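You operate a simulated robot arm through the tools that you are given. There is no shell and no other tool. Be economical: measure what you need, move in short steps, check, and stop when the job is done.

The job below is to be done with a simulated robot arm. You get a single attempt, and the scene is never put back.

## Task
Take the june block and leave it on top of the quince jar.

Only the result counts: the job must be done as asked and must still hold three seconds after the hand-in. Knocking over, shifting, dropping, spilling or breaking anything else fails it.

## Robot
A 6-joint arm with a two-finger parallel gripper, fixed in place. Base frame: the origin is at the foot of the arm, x ahead of it, y to its left, z up; the work surface is at about z = 0.8. Units: m, rad, N and s.
With the tool pointing down near the work surface it reaches from about 0.24 to 0.64 m from the base axis. Its first joint turns from -1.152 to 1.152 rad. Payload 2.7 kg.
The tool frame sits at the grasp point between the pads (the TCP): z along the fingers, y along the line on which they close. The tips reach 0.023 m beyond it. The gripper opens to 0.094 m. The fingers are 0.038 m wide and 0.01 m thick; the gripper's body (0.054 by 0.096 m) begins 0.039 m behind the TCP.
Orientation is that of the tool frame in the base frame, as a unit quaternion [w, x, y, z]. With the fingers straight down and closing along the base's y, the tool's x points along the base's -x, its y along +y and its z along -z.

## Interface
- The arm moves only by the tool apply_moves. Its argument "increments" is one flat list of numbers, 5 for each row, row after row: the shift along the tool's x, y, z in units of 500 mm (1.0 is 500 mm), then the turn about the tool's z in units of 120 degrees (1.0 is 120 degrees), then the opening in per cent of the stroke, from 0 (shut) to 100 (fully open). In form: [x, y, z, yaw, hand, x, y, z, yaw, hand, ...]. A call has 1 to 8 rows; each row is the pose to reach, as a shift and turn from the pose commanded when the call began, along the tool's axes at that moment. A call with a number of a shift or a turn outside -1 to 1 is refused whole. A row lasts 0.2 s, in which the tool goes at most 0.05 m and 0.15 rad; a call with a longer step from one row to the next is refused whole, and so is a gripper value outside its range. A pose out of reach is approached as far as the arm can. The call stops where the force on the tool passes 40 N (or 10 N more than at its start, if that is more) or the arm is blocked; 0.2 s more then pass. The fingers move at their own pace (about 0.045 m/s each) and stop on an object; they squeeze with about 32 N. The grip force told is the motor's: it shows also when the fingers shut on nothing. Time passes only in rows, and 0.2 s behind the last, so rows that repeat a pose let the fingers close. It gives the time, the measured TCP pose, the force on the tool (base axes), the opening and the grip force at its end, in the units of the frame above (readings bear some noise).
- Cameras (640 x 400 px; columns grow to the right, rows downward): "scene" is fixed at [0.0577, -0.4222, 1.4039]; the picture's right is [0.90, -0.44, 0.00], its down [-0.26, -0.52, -0.81] and it looks along [0.36, 0.73, -0.58] (base axes); focal length 348 px, centre (320, 200). "wrist" rides on the gripper at [-0.039, 0, -0.044] in the tool frame; the picture's right is [0.00, -1.00, 0.00], its down [0.97, 0.00, -0.24] and it looks along [0.24, 0.00, 0.97] (tool axes); focal length 218 px, centre (320, 200).
- snapshot(camera): a new picture of that camera. No time passes.
- locate(camera, pixels): for up to 12 pixels [column, row] of the newest picture of that camera ("zoom" is the newest enlarged one), the place [x, y, z] in the base frame of the surface seen there, good to about 0.002 m. No time passes.
- zoom(camera, box): a new picture of the part [left, top, right, bottom] of that camera's present view, enlarged. No time passes.
- sign_off(): hands the job in; it is judged then, once.

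Go step by step. Measure first, check grasps and placings, and put right what went wrong. The budget is 60 turns and 30 pictures, counting those below and the enlarged ones. Unless the task says otherwise, let go and move clear before handing in, and close with one line.

The tools are called after "Call:" as a command line: name --argument value ..., lists and objects as JSON in quotes. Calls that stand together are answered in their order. apply_moves: Moves the arm, as the interface text tells. Its arguments: {"type":"object","properties":{"increments":{"type":"array"}},"required":["increments"]} The other tools are called the same way: snapshot (camera) takes a picture; locate (camera, pixels) gives the place of the surface under pixels of a picture; zoom (camera, box) takes an enlarged picture of a part of a camera's view; sign_off () hands the job in.

At the start:

```text
time_s: 0.0
position: [0.3719, 0.0545, 1.0353]
orientation: [0.001, 0.0, 1.0, 0.0]
wrist_force: [0.1, -0.4, -0.3]
width: 0.094
grip_force: 0.0
```

scene: 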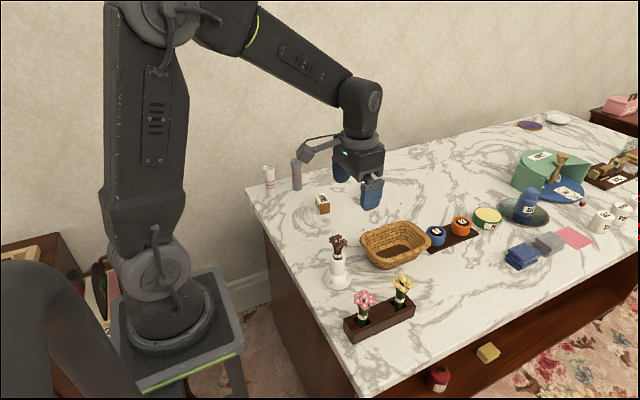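
wrist: 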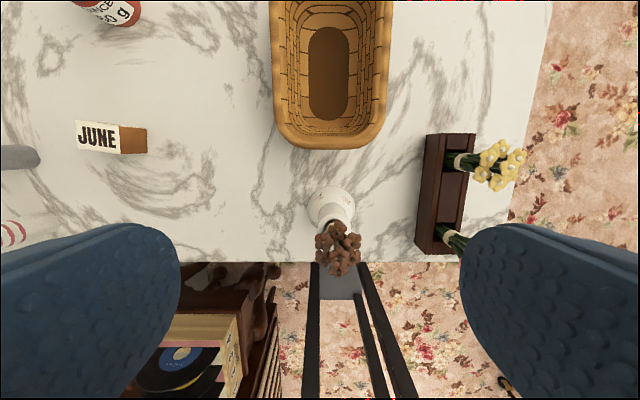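

The june block shows at wrist (110,137) and scene (322,204), and a jar with partial "…NCE" text is at wrist (105,10). I'll zoom in to identify the jars.

Call:
zoom --camera "scene" --box '[400, 180, 560, 280]'

Call:
zoom --camera "scene" --box '[250, 140, 410, 240]'

Call:
locate --camera "wrist" --pixels '[[110, 137], [78, 122], [118, 126], [118, 153], [78, 149], [146, 128], [146, 153], [105, 10], [125, 22], [85, 4], [180, 130], [20, 157]]'

```text
4.00 times, centred on (480, 230) of scene
```

zoom: 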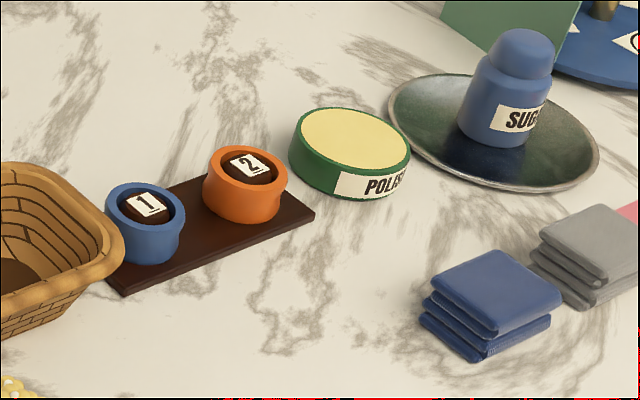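

```text
4.00 times, centred on (330, 190) of scene
```

zoom: 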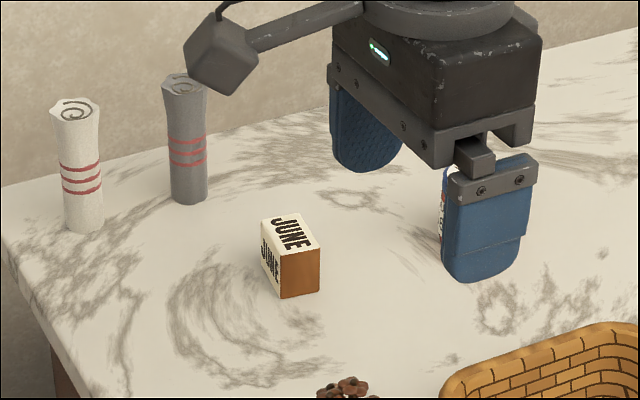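

```text
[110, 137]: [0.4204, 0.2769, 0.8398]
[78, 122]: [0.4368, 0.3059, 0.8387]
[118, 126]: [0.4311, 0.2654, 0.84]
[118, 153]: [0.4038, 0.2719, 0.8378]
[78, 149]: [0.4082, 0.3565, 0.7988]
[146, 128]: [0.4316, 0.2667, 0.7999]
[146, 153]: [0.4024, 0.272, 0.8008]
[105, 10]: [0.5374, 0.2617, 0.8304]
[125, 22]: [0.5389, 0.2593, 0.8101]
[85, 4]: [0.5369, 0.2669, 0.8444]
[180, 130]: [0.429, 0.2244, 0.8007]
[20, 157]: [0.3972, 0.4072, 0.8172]
```

The block's top is at z≈0.839, centred near (0.42, 0.287) and turned about -14°. The jar near (0.54, 0.26) is only partly in view, so I'll move over there at height to see it.

Call:
apply_moves --increments '[-0.025, 0.085, 0, 0, 100, -0.05, 0.17, 0, 0, 100, -0.075, 0.255, 0, 0, 100, -0.1, 0.34, 0, 0, 100]'

Call:
snapshot --camera "wrist"

Call:
snapshot --camera "scene"

```text
time_s: 1.0
position: [0.4212, 0.2236, 1.0356]
orientation: [0.0, 0.0, 1.0, -0.001]
wrist_force: [-0.8, 0.5, 0.0]
width: 0.094
grip_force: 0.2
```

```text
25 pictures are left
```

wrist: 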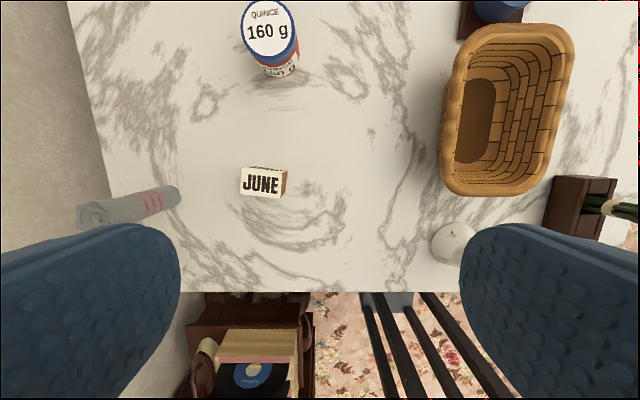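

```text
24 pictures are left
```

scene: 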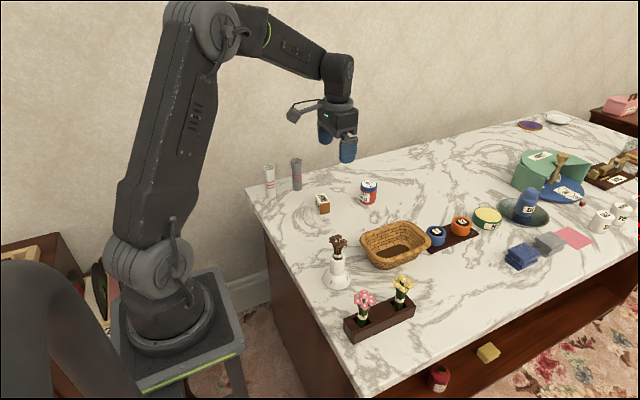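

The quince jar ("QUINCE 160 g") is at wrist (270,30). I'll measure its lid and the block's corners.

Call:
zoom --camera "wrist" --box '[200, 0, 360, 100]'

Call:
zoom --camera "scene" --box '[290, 160, 418, 240]'

Call:
locate --camera "wrist" --pixels '[[270, 30], [248, 30], [292, 28], [273, 50], [268, 4], [250, 10], [285, 10], [244, 169], [281, 171], [277, 196], [243, 193], [262, 183]]'

```text
4.00 times, centred on (280, 50) of wrist
```

zoom: 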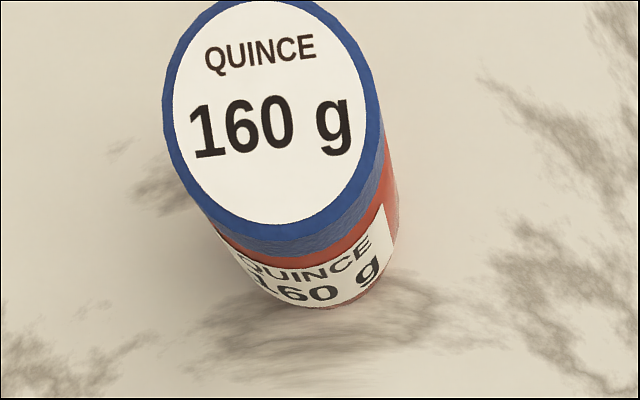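

```text
5.00 times, centred on (354, 200) of scene
```

zoom: 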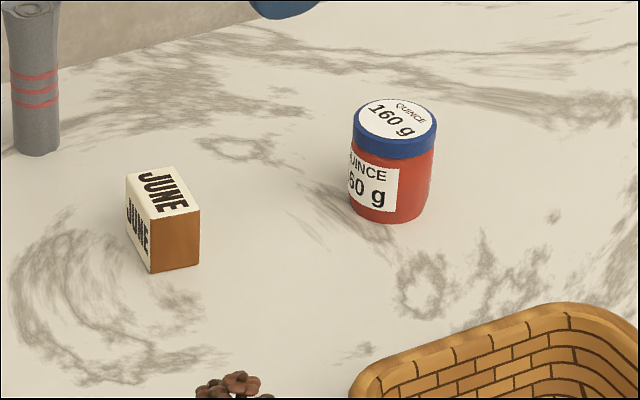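

```text
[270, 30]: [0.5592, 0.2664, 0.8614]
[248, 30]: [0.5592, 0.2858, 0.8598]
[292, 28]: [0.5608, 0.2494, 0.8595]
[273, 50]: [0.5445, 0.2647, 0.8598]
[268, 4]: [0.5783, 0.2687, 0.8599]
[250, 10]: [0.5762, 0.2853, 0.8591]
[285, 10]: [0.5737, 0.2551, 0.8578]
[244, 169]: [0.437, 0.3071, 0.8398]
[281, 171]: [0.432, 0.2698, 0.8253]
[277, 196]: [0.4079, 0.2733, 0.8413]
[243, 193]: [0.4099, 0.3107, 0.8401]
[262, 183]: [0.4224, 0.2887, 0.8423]
```

The lid top is at z≈0.860, centred near (0.561, 0.267) with a diameter of about 0.046. I'll zoom on the block to get its yaw more precisely.

Call:
zoom --camera "wrist" --box '[222, 155, 302, 205]'

```text
8.00 times, centred on (262, 180) of wrist
```

zoom: 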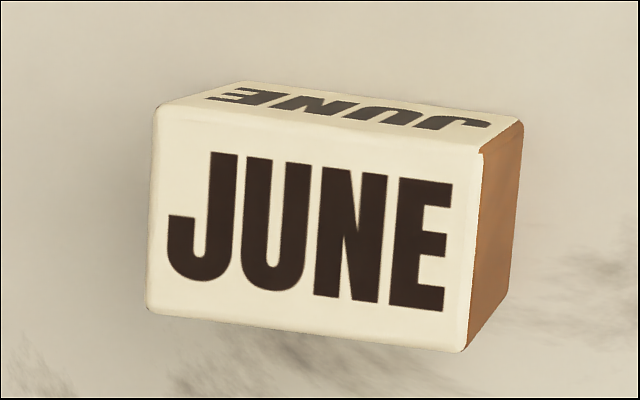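

Call:
locate --camera "zoom" --pixels '[[158, 115], [470, 155], [458, 342], [153, 300], [310, 135], [305, 320], [465, 250], [155, 210], [310, 230]]'

```text
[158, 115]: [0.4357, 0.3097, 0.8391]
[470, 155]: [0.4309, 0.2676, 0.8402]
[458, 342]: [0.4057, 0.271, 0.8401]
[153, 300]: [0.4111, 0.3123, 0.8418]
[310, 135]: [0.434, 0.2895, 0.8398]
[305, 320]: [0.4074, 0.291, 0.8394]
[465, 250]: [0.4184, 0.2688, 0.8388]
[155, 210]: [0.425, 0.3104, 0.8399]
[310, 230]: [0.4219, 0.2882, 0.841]
```

The block is centred at (0.421, 0.290), with its 0.044 m side along y and a yaw of about -7°. I'll check how close the grey roll is before going down.

Call:
locate --camera "wrist" --pixels '[[176, 195], [150, 203], [120, 210], [95, 215], [176, 205], [185, 195]]'

Call:
locate --camera "scene" --pixels '[[297, 187], [296, 162], [302, 180], [269, 168]]'

```text
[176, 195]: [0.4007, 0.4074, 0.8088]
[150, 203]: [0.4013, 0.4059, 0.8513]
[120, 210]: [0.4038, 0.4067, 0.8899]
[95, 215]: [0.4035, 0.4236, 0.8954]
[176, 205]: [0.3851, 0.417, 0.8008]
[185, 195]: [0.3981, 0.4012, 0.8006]
```

```text
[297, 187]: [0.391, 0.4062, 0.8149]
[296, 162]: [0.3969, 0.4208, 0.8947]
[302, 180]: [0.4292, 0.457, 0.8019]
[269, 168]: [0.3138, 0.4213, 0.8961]
```

The roll is at y≥0.40, so there is clearance. I'll move above the block, yaw +7° about tool z, and descend to z≈0.90.

Call:
apply_moves --increments '[0, 0.0664, 0, 0.029, 100, 0, 0.1328, 0, 0.058, 100, 0, 0.1328, 0.09, 0.058, 100, 0, 0.1328, 0.18, 0.058, 100, 0, 0.1328, 0.27, 0.058, 100, 0, 0.1328, 0.27, 0.058, 100]'

Call:
snapshot --camera "wrist"

```text
time_s: 2.4
position: [0.4219, 0.2912, 0.8991]
orientation: [-0.001, 0.061, 0.998, 0.0]
wrist_force: [0.2, -0.2, -0.5]
width: 0.0941
grip_force: 0.0
```

```text
20 pictures are left
```

wrist: 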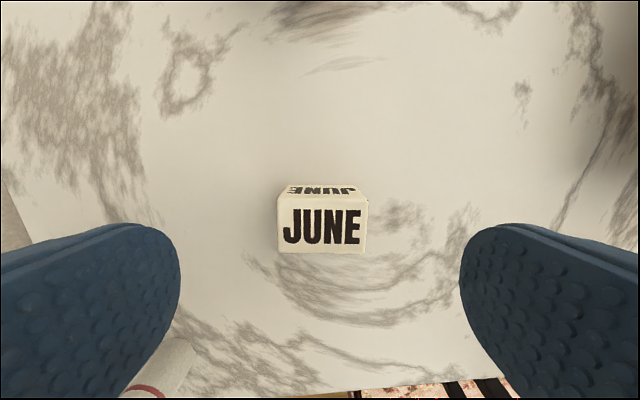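

The block sits squarely between the fingers, centred at column 322. I'll descend 0.066 m and close.

Call:
apply_moves --increments '[0, 0, 0.066, 0, 100, 0, 0, 0.131, 0, 100, 0, 0, 0.131, 0, 100, 0, 0, 0.131, 0, 60, 0, 0, 0.131, 0, 30, 0, 0, 0.131, 0, 20, 0, 0, 0.131, 0, 20, 0, 0, 0.131, 0, 20]'

```text
time_s: 4.2
position: [0.4211, 0.2922, 0.8338]
orientation: [0.0, 0.061, 0.998, 0.001]
wrist_force: [0.4, 0.3, 0.6]
width: 0.0453
grip_force: 32.4
```

The fingers hold the block at a width of 0.045 with 32 N. I'll lift it and check.

Call:
apply_moves --increments '[0, 0, -0.04, 0, 20, 0, 0, -0.1, 0, 20, 0, 0, -0.17, 0, 20, 0, 0, -0.17, 0, 20]'

Call:
snapshot --camera "wrist"

Call:
zoom --camera "scene" --box '[270, 110, 430, 210]'

```text
time_s: 5.2
position: [0.4215, 0.2906, 0.9205]
orientation: [0.0, 0.061, 0.998, -0.001]
wrist_force: [-0.4, -0.2, -0.1]
width: 0.019
grip_force: 0.0
```

```text
19 pictures are left
```

wrist: 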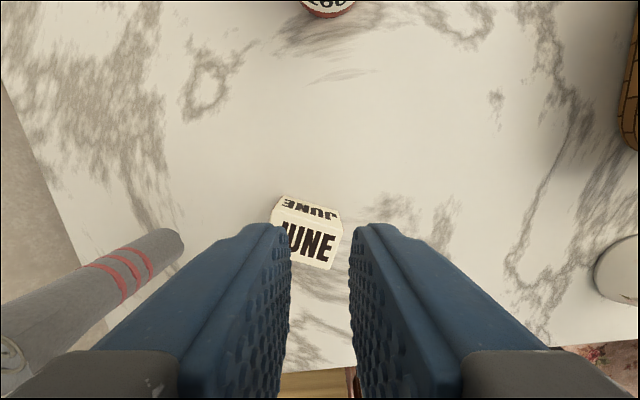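

```text
4.00 times, centred on (350, 160) of scene
```

zoom: 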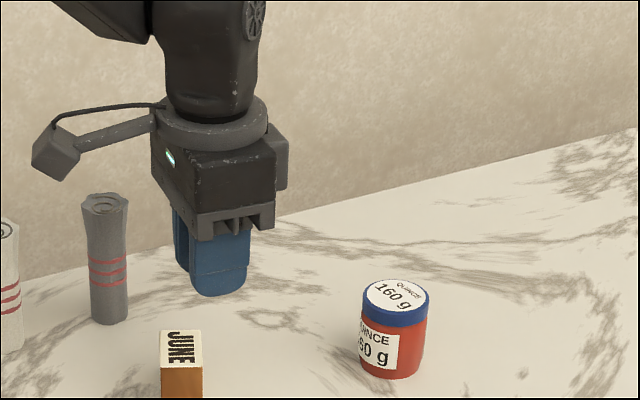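

The grasp slipped: the width is now 0.019 and the block is back on the table, slightly turned. I'll back the fingers open and remeasure the block.

Call:
apply_moves --increments '[0, 0, -0.05, 0, 100, 0, 0, -0.1, 0, 100, 0, 0, -0.1, 0, 100, 0, 0, -0.1, 0, 100, 0, 0, -0.1, 0, 100]'

Call:
zoom --camera "wrist" --box '[240, 150, 400, 250]'

Call:
zoom --camera "scene" --box '[290, 180, 354, 220]'

```text
time_s: 6.4
position: [0.4221, 0.2911, 0.9686]
orientation: [0.0, 0.061, 0.998, 0.0]
wrist_force: [0.2, 0.4, 0.7]
width: 0.0938
grip_force: 0.0
```

```text
4.00 times, centred on (320, 200) of wrist
```

zoom: 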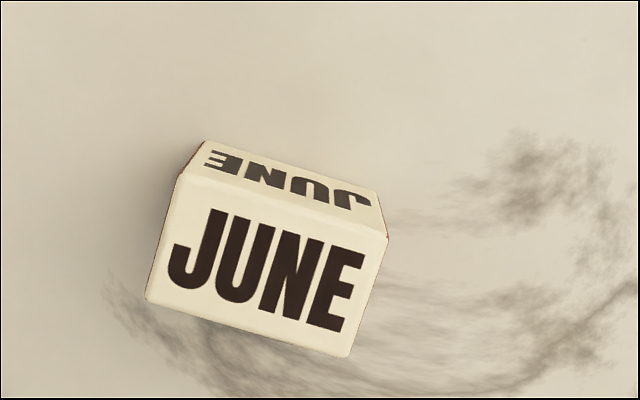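

```text
10.00 times, centred on (322, 200) of scene
```

zoom: 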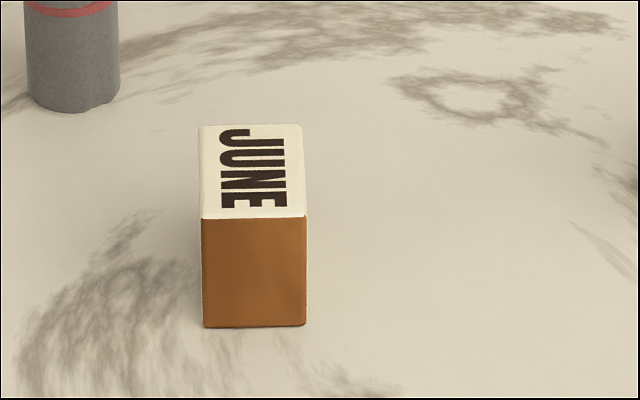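

The block is upright but turned a bit further. I'll measure its corners from a fresh wrist zoom.

Call:
zoom --camera "wrist" --box '[264, 175, 344, 245]'

```text
5.71 times, centred on (304, 210) of wrist
```

zoom: 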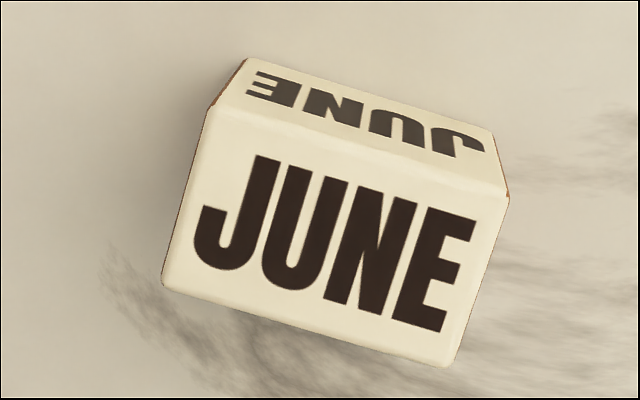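

Call:
locate --camera "zoom" --pixels '[[214, 112], [500, 200], [447, 358], [170, 280], [355, 155], [305, 322], [475, 280], [190, 195], [335, 240]]'

```text
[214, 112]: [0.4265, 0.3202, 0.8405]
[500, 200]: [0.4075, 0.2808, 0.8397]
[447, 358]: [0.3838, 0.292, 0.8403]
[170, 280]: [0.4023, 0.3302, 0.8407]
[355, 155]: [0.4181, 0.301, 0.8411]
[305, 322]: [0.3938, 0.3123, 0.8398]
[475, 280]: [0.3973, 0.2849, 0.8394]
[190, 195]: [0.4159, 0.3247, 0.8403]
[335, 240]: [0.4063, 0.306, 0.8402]
```

The block is now at (0.4055, 0.306) with a yaw of about -25°. The wooden end faces slipped, so I'll grip the wide label faces instead (0.027 m apart, giving fuller pad contact) by turning -72° about tool z, with a slightly lower grip and a slow lift.

Call:
apply_moves --increments '[0.0366, 0.0255, 0, -0.066, 100, 0.0366, 0.0255, 0, -0.132, 100, 0.0366, 0.0255, 0, -0.198, 100, 0.0366, 0.0255, 0, -0.264, 100, 0.0366, 0.0255, 0, -0.33, 100, 0.0366, 0.0255, 0, -0.396, 100, 0.0366, 0.0255, 0, -0.462, 100, 0.0366, 0.0255, 0, -0.528, 100]'

Call:
apply_moves --increments '[0, 0, 0, -0.066, 100, 0, 0, 0.06, -0.072, 100, 0, 0, 0.12, -0.072, 100, 0, 0, 0.12, -0.072, 100]'

Call:
snapshot --camera "wrist"

Call:
snapshot --camera "scene"

```text
time_s: 8.2
position: [0.4057, 0.3052, 0.9696]
orientation: [0.0, -0.473, 0.881, 0.001]
wrist_force: [-0.3, 0.4, 0.2]
width: 0.0939
grip_force: 0.1
```

```text
time_s: 9.2
position: [0.4049, 0.3062, 0.9077]
orientation: [-0.001, -0.538, 0.843, 0.0]
wrist_force: [0.8, -0.4, -1.0]
width: 0.094
grip_force: 0.1
```

```text
14 pictures are left
```

wrist: 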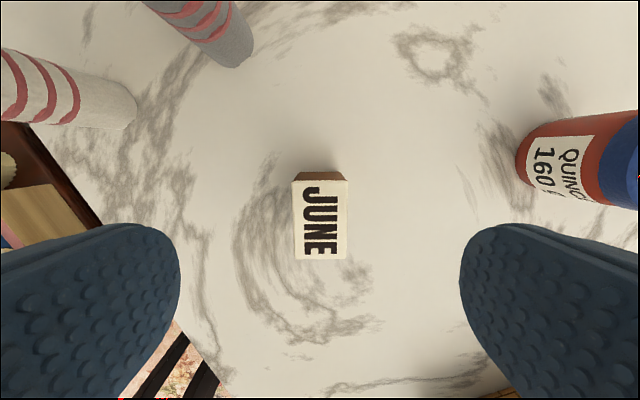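

```text
13 pictures are left
```

scene: 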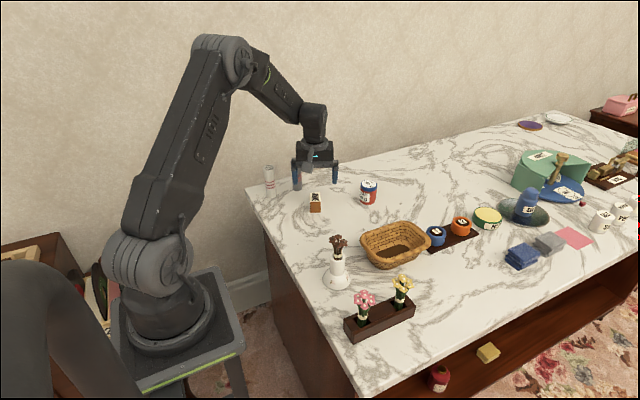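

The fingers are square to the label faces and clear of the rolls and jar. I'll descend to z≈0.828 and close, then lift only 8 mm to test.

Call:
apply_moves --increments '[0, 0, 0.08, 0, 100, 0, 0, 0.158, 0, 100, 0, 0, 0.158, 0, 60, 0, 0, 0.158, 0, 30, 0, 0, 0.158, 0, 0, 0, 0, 0.158, 0, 0, 0, 0, 0.158, 0, 0, 0, 0, 0.158, 0, 0]'

Call:
apply_moves --increments '[0, 0, 0, 0, 0, 0, 0, -0.005, 0, 0, 0, 0, -0.01, 0, 0, 0, 0, -0.016, 0, 0]'

```text
time_s: 11.0
position: [0.4053, 0.3065, 0.8309]
orientation: [0.0, -0.537, 0.843, 0.001]
wrist_force: [0.1, -1.1, 0.1]
width: 0.0292
grip_force: 31.7
```

```text
time_s: 12.0
position: [0.4045, 0.3063, 0.8379]
orientation: [0.001, -0.537, 0.843, 0.0]
wrist_force: [-1.0, 0.5, -0.7]
width: 0.029
grip_force: 31.7
```

The width is holding at 0.029 after an 8 mm lift. I'll lift more, gently, and check by picture.

Call:
apply_moves --increments '[0, 0, -0.015, 0, 0, 0, 0, -0.03, 0, 0, 0, 0, -0.045, 0, 0, 0, 0, -0.06, 0, 0, 0, 0, -0.06, 0, 0]'

Call:
zoom --camera "scene" --box '[270, 130, 398, 210]'

```text
time_s: 13.2
position: [0.4074, 0.3051, 0.8699]
orientation: [0.0, -0.538, 0.843, 0.0]
wrist_force: [-0.8, -0.8, -0.4]
width: 0.0291
grip_force: 31.9
```

```text
5.00 times, centred on (334, 170) of scene
```

zoom: 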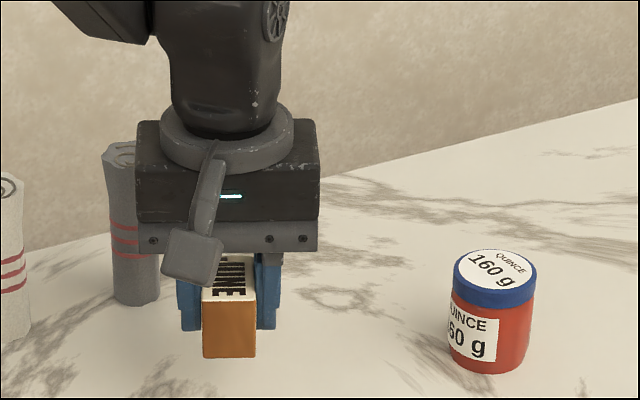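

The block is held. I'll raise it to clear the jar, then check its position in the hand.

Call:
apply_moves --increments '[0, 0, -0.02, 0, 0, 0, 0, -0.045, 0, 0, 0, 0, -0.07, 0, 0, 0, 0, -0.1, 0, 0, 0, 0, -0.13, 0, 0, 0, 0, -0.14, 0, 0, 0, 0, -0.14, 0, 0]'

Call:
snapshot --camera "wrist"

```text
time_s: 14.8
position: [0.4058, 0.3064, 0.9384]
orientation: [0.0, -0.538, 0.843, 0.0]
wrist_force: [-0.4, -0.8, -0.4]
width: 0.0289
grip_force: 31.7
```

```text
11 pictures are left
```

wrist: 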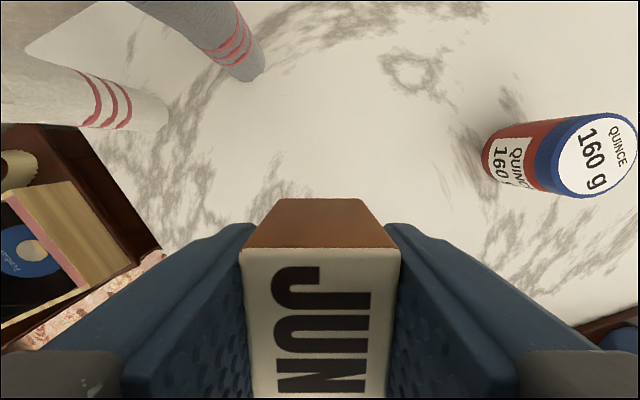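

Call:
locate --camera "wrist" --pixels '[[250, 255], [392, 255], [320, 253], [320, 240], [320, 202], [280, 202], [360, 202], [318, 340], [596, 156], [560, 156], [634, 156], [596, 120]]'

```text
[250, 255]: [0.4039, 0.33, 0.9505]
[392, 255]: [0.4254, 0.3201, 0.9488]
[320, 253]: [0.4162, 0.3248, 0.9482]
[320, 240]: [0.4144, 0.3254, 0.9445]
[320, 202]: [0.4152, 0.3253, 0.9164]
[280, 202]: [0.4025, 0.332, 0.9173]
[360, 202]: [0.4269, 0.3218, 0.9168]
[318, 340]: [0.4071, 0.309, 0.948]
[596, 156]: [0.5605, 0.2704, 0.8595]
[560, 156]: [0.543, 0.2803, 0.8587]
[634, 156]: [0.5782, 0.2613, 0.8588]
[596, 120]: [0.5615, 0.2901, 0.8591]
```

The block's centre coincides with the TCP, at (0.406, 0.305), and its bottom is about 0.030 below the TCP. I'll carry it over to the jar centre (0.561, 0.267) at this height.

Call:
apply_moves --increments '[-0.006, -0.031, 0, 0, 0, -0.0167, -0.086, 0, 0, 0, -0.0275, -0.142, 0, 0, 0, -0.0383, -0.198, 0, 0, 0, -0.049, -0.253, 0, 0, 0, -0.057, -0.2945, 0, 0, 0, -0.0607, -0.3136, 0, 0, 0, -0.0607, -0.3136, 0, 0, 0]'

Call:
snapshot --camera "wrist"

Call:
zoom --camera "scene" --box '[304, 130, 432, 210]'

```text
time_s: 16.6
position: [0.5601, 0.2668, 0.9407]
orientation: [0.0, -0.538, 0.843, 0.0]
wrist_force: [0.0, -0.6, 0.3]
width: 0.0291
grip_force: 32.0
```

```text
10 pictures are left
```

wrist: 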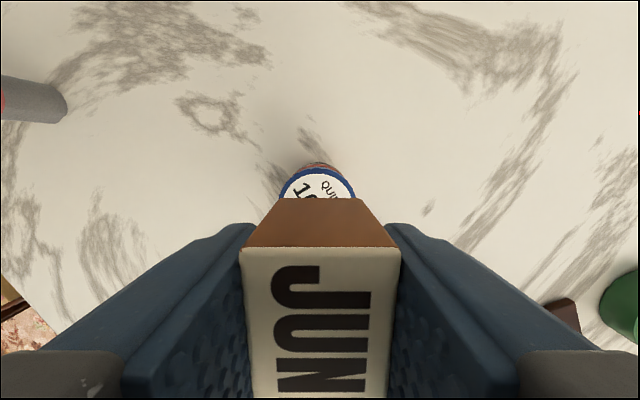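

```text
5.00 times, centred on (368, 170) of scene
```

zoom: 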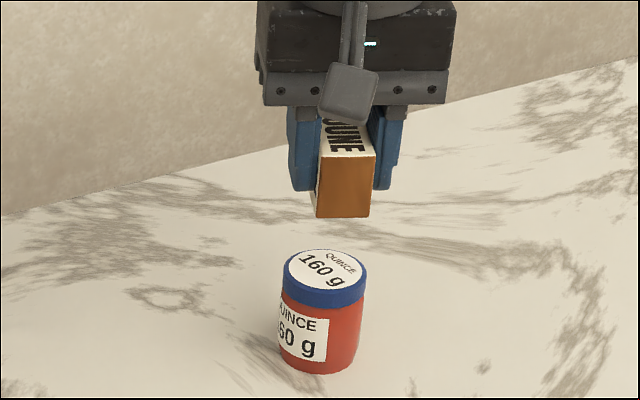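

The lid spans columns 279–357, centred on the block's column. I'll verify the lid's far edge and sides along the camera axis.

Call:
locate --camera "wrist" --pixels '[[318, 170], [318, 174], [318, 178], [284, 196], [352, 196], [320, 200], [320, 225], [320, 300]]'

```text
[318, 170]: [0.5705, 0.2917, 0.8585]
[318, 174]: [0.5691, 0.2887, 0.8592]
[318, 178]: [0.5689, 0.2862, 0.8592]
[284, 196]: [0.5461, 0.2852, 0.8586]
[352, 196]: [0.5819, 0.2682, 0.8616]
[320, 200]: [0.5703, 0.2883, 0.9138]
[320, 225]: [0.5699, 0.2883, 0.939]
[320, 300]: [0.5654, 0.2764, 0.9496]
```

The block's centre is within about 2 mm of the lid's centre, with a gap of about 0.050 m. I'll descend 0.045 m slowly.

Call:
apply_moves --increments '[0, 0, 0.02, 0, 0, 0, 0, 0.045, 0, 0, 0, 0, 0.065, 0, 0, 0, 0, 0.08, 0, 0, 0, 0, 0.09, 0, 0, 0, 0, 0.09, 0, 0]'

Call:
zoom --camera "scene" --box '[336, 160, 400, 210]'

```text
time_s: 18.0
position: [0.5608, 0.2676, 0.8949]
orientation: [0.0, -0.538, 0.843, 0.0]
wrist_force: [0.9, 0.3, -0.9]
width: 0.0293
grip_force: 32.4
```

```text
8.00 times, centred on (368, 185) of scene
```

zoom: 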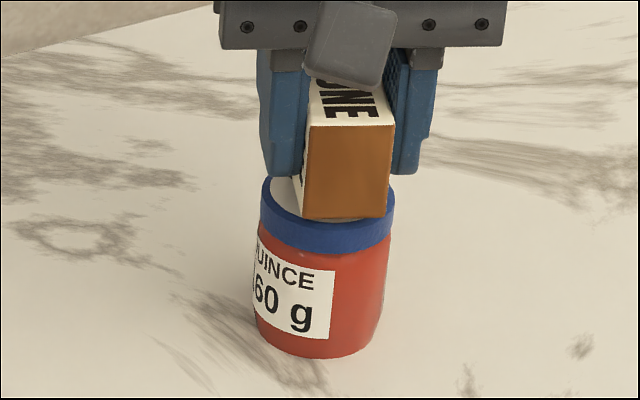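

The block hovers just above the lid but looks slightly right in this view. I'll measure to separate perspective from a true offset.

Call:
locate --camera "zoom" --pixels '[[308, 205], [384, 205], [346, 205], [311, 135], [390, 130], [264, 200], [389, 205], [326, 236], [285, 190], [262, 225], [390, 225]]'

```text
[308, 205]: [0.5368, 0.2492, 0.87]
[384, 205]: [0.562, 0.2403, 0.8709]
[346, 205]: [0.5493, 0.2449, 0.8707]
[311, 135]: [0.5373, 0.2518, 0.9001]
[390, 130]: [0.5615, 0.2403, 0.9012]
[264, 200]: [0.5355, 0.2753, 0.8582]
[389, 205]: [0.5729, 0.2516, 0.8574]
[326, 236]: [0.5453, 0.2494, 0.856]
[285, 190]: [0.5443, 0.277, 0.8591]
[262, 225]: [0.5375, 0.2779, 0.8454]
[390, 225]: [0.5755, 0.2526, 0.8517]
```

The block is within 2–3 mm of the lid's centre, so I'll nudge +2 mm in y and lower a further 4 mm, leaving about 1 mm.

Call:
apply_moves --increments '[-0.0036, 0.0017, 0, 0, 0, -0.0036, 0.0017, 0.004, 0, 0, -0.0036, 0.0017, 0.008, 0, 0, -0.0036, 0.0017, 0.008, 0, 0]'

Call:
apply_moves --increments '[0, 0, 0.001, 0, 0, 0, 0, 0.002, 0, 0]'

```text
time_s: 19.0
position: [0.5614, 0.2689, 0.8898]
orientation: [0.0, -0.537, 0.843, 0.0]
wrist_force: [-0.3, 0.2, -1.5]
width: 0.0292
grip_force: 31.9
```

```text
time_s: 19.6
position: [0.5614, 0.2692, 0.8897]
orientation: [0.001, -0.537, 0.844, -0.002]
wrist_force: [-1.0, -1.0, 4.7]
width: 0.0294
grip_force: 32.3
```

An upward force of 4.7 N shows the block is resting on the lid. I'll open the fingers in place.

Call:
apply_moves --increments '[0, 0, 0, 0, 33, 0, 0, 0, 0, 36, 0, 0, 0, 0, 42, 0, 0, 0, 0, 55, 0, 0, 0, 0, 70, 0, 0, 0, 0, 70]'

Call:
zoom --camera "scene" --box '[336, 160, 400, 210]'

```text
time_s: 21.0
position: [0.5617, 0.2701, 0.8888]
orientation: [0.0, -0.537, 0.843, 0.0]
wrist_force: [1.1, -1.3, -0.3]
width: 0.0656
grip_force: 0.0
```

```text
8.00 times, centred on (368, 185) of scene
```

zoom: 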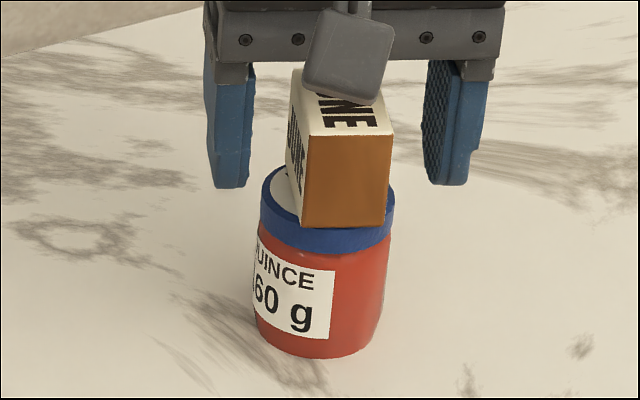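

The block rests level on the lid and the fingers are free. I'll retreat straight up and check.

Call:
apply_moves --increments '[0, 0, -0.03, 0, 70, 0, 0, -0.08, 0, 70, 0, 0, -0.16, 0, 70, 0, 0, -0.24, 0, 70, 0, 0, -0.3, 0, 70, 0, 0, -0.3, 0, 70]'

Call:
snapshot --camera "wrist"

Call:
snapshot --camera "scene"

```text
time_s: 22.4
position: [0.5614, 0.2692, 1.0389]
orientation: [0.001, -0.537, 0.843, 0.001]
wrist_force: [0.3, 0.4, 0.7]
width: 0.0661
grip_force: 0.0
```

```text
6 pictures are left
```

wrist: 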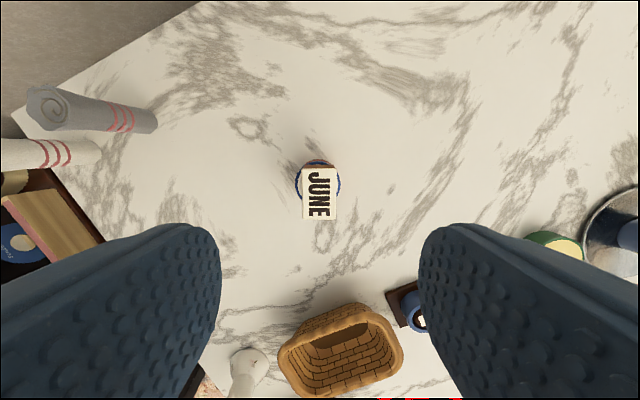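

```text
5 pictures are left
```

scene: 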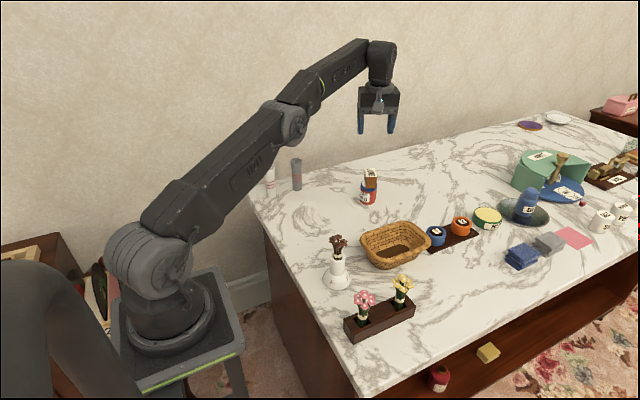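

The block stands on the quince jar, seen at wrist (320,192) and scene (370,180), the gripper is clear, and nothing else has moved. I'm handing in.

Call:
sign_off

```text
The job is handed in.
```

The june block is resting on top of the quince jar and the gripper is clear. The first grasp slipped, leaving the block upright on the table but shifted about 2 cm, and the second grasp held.
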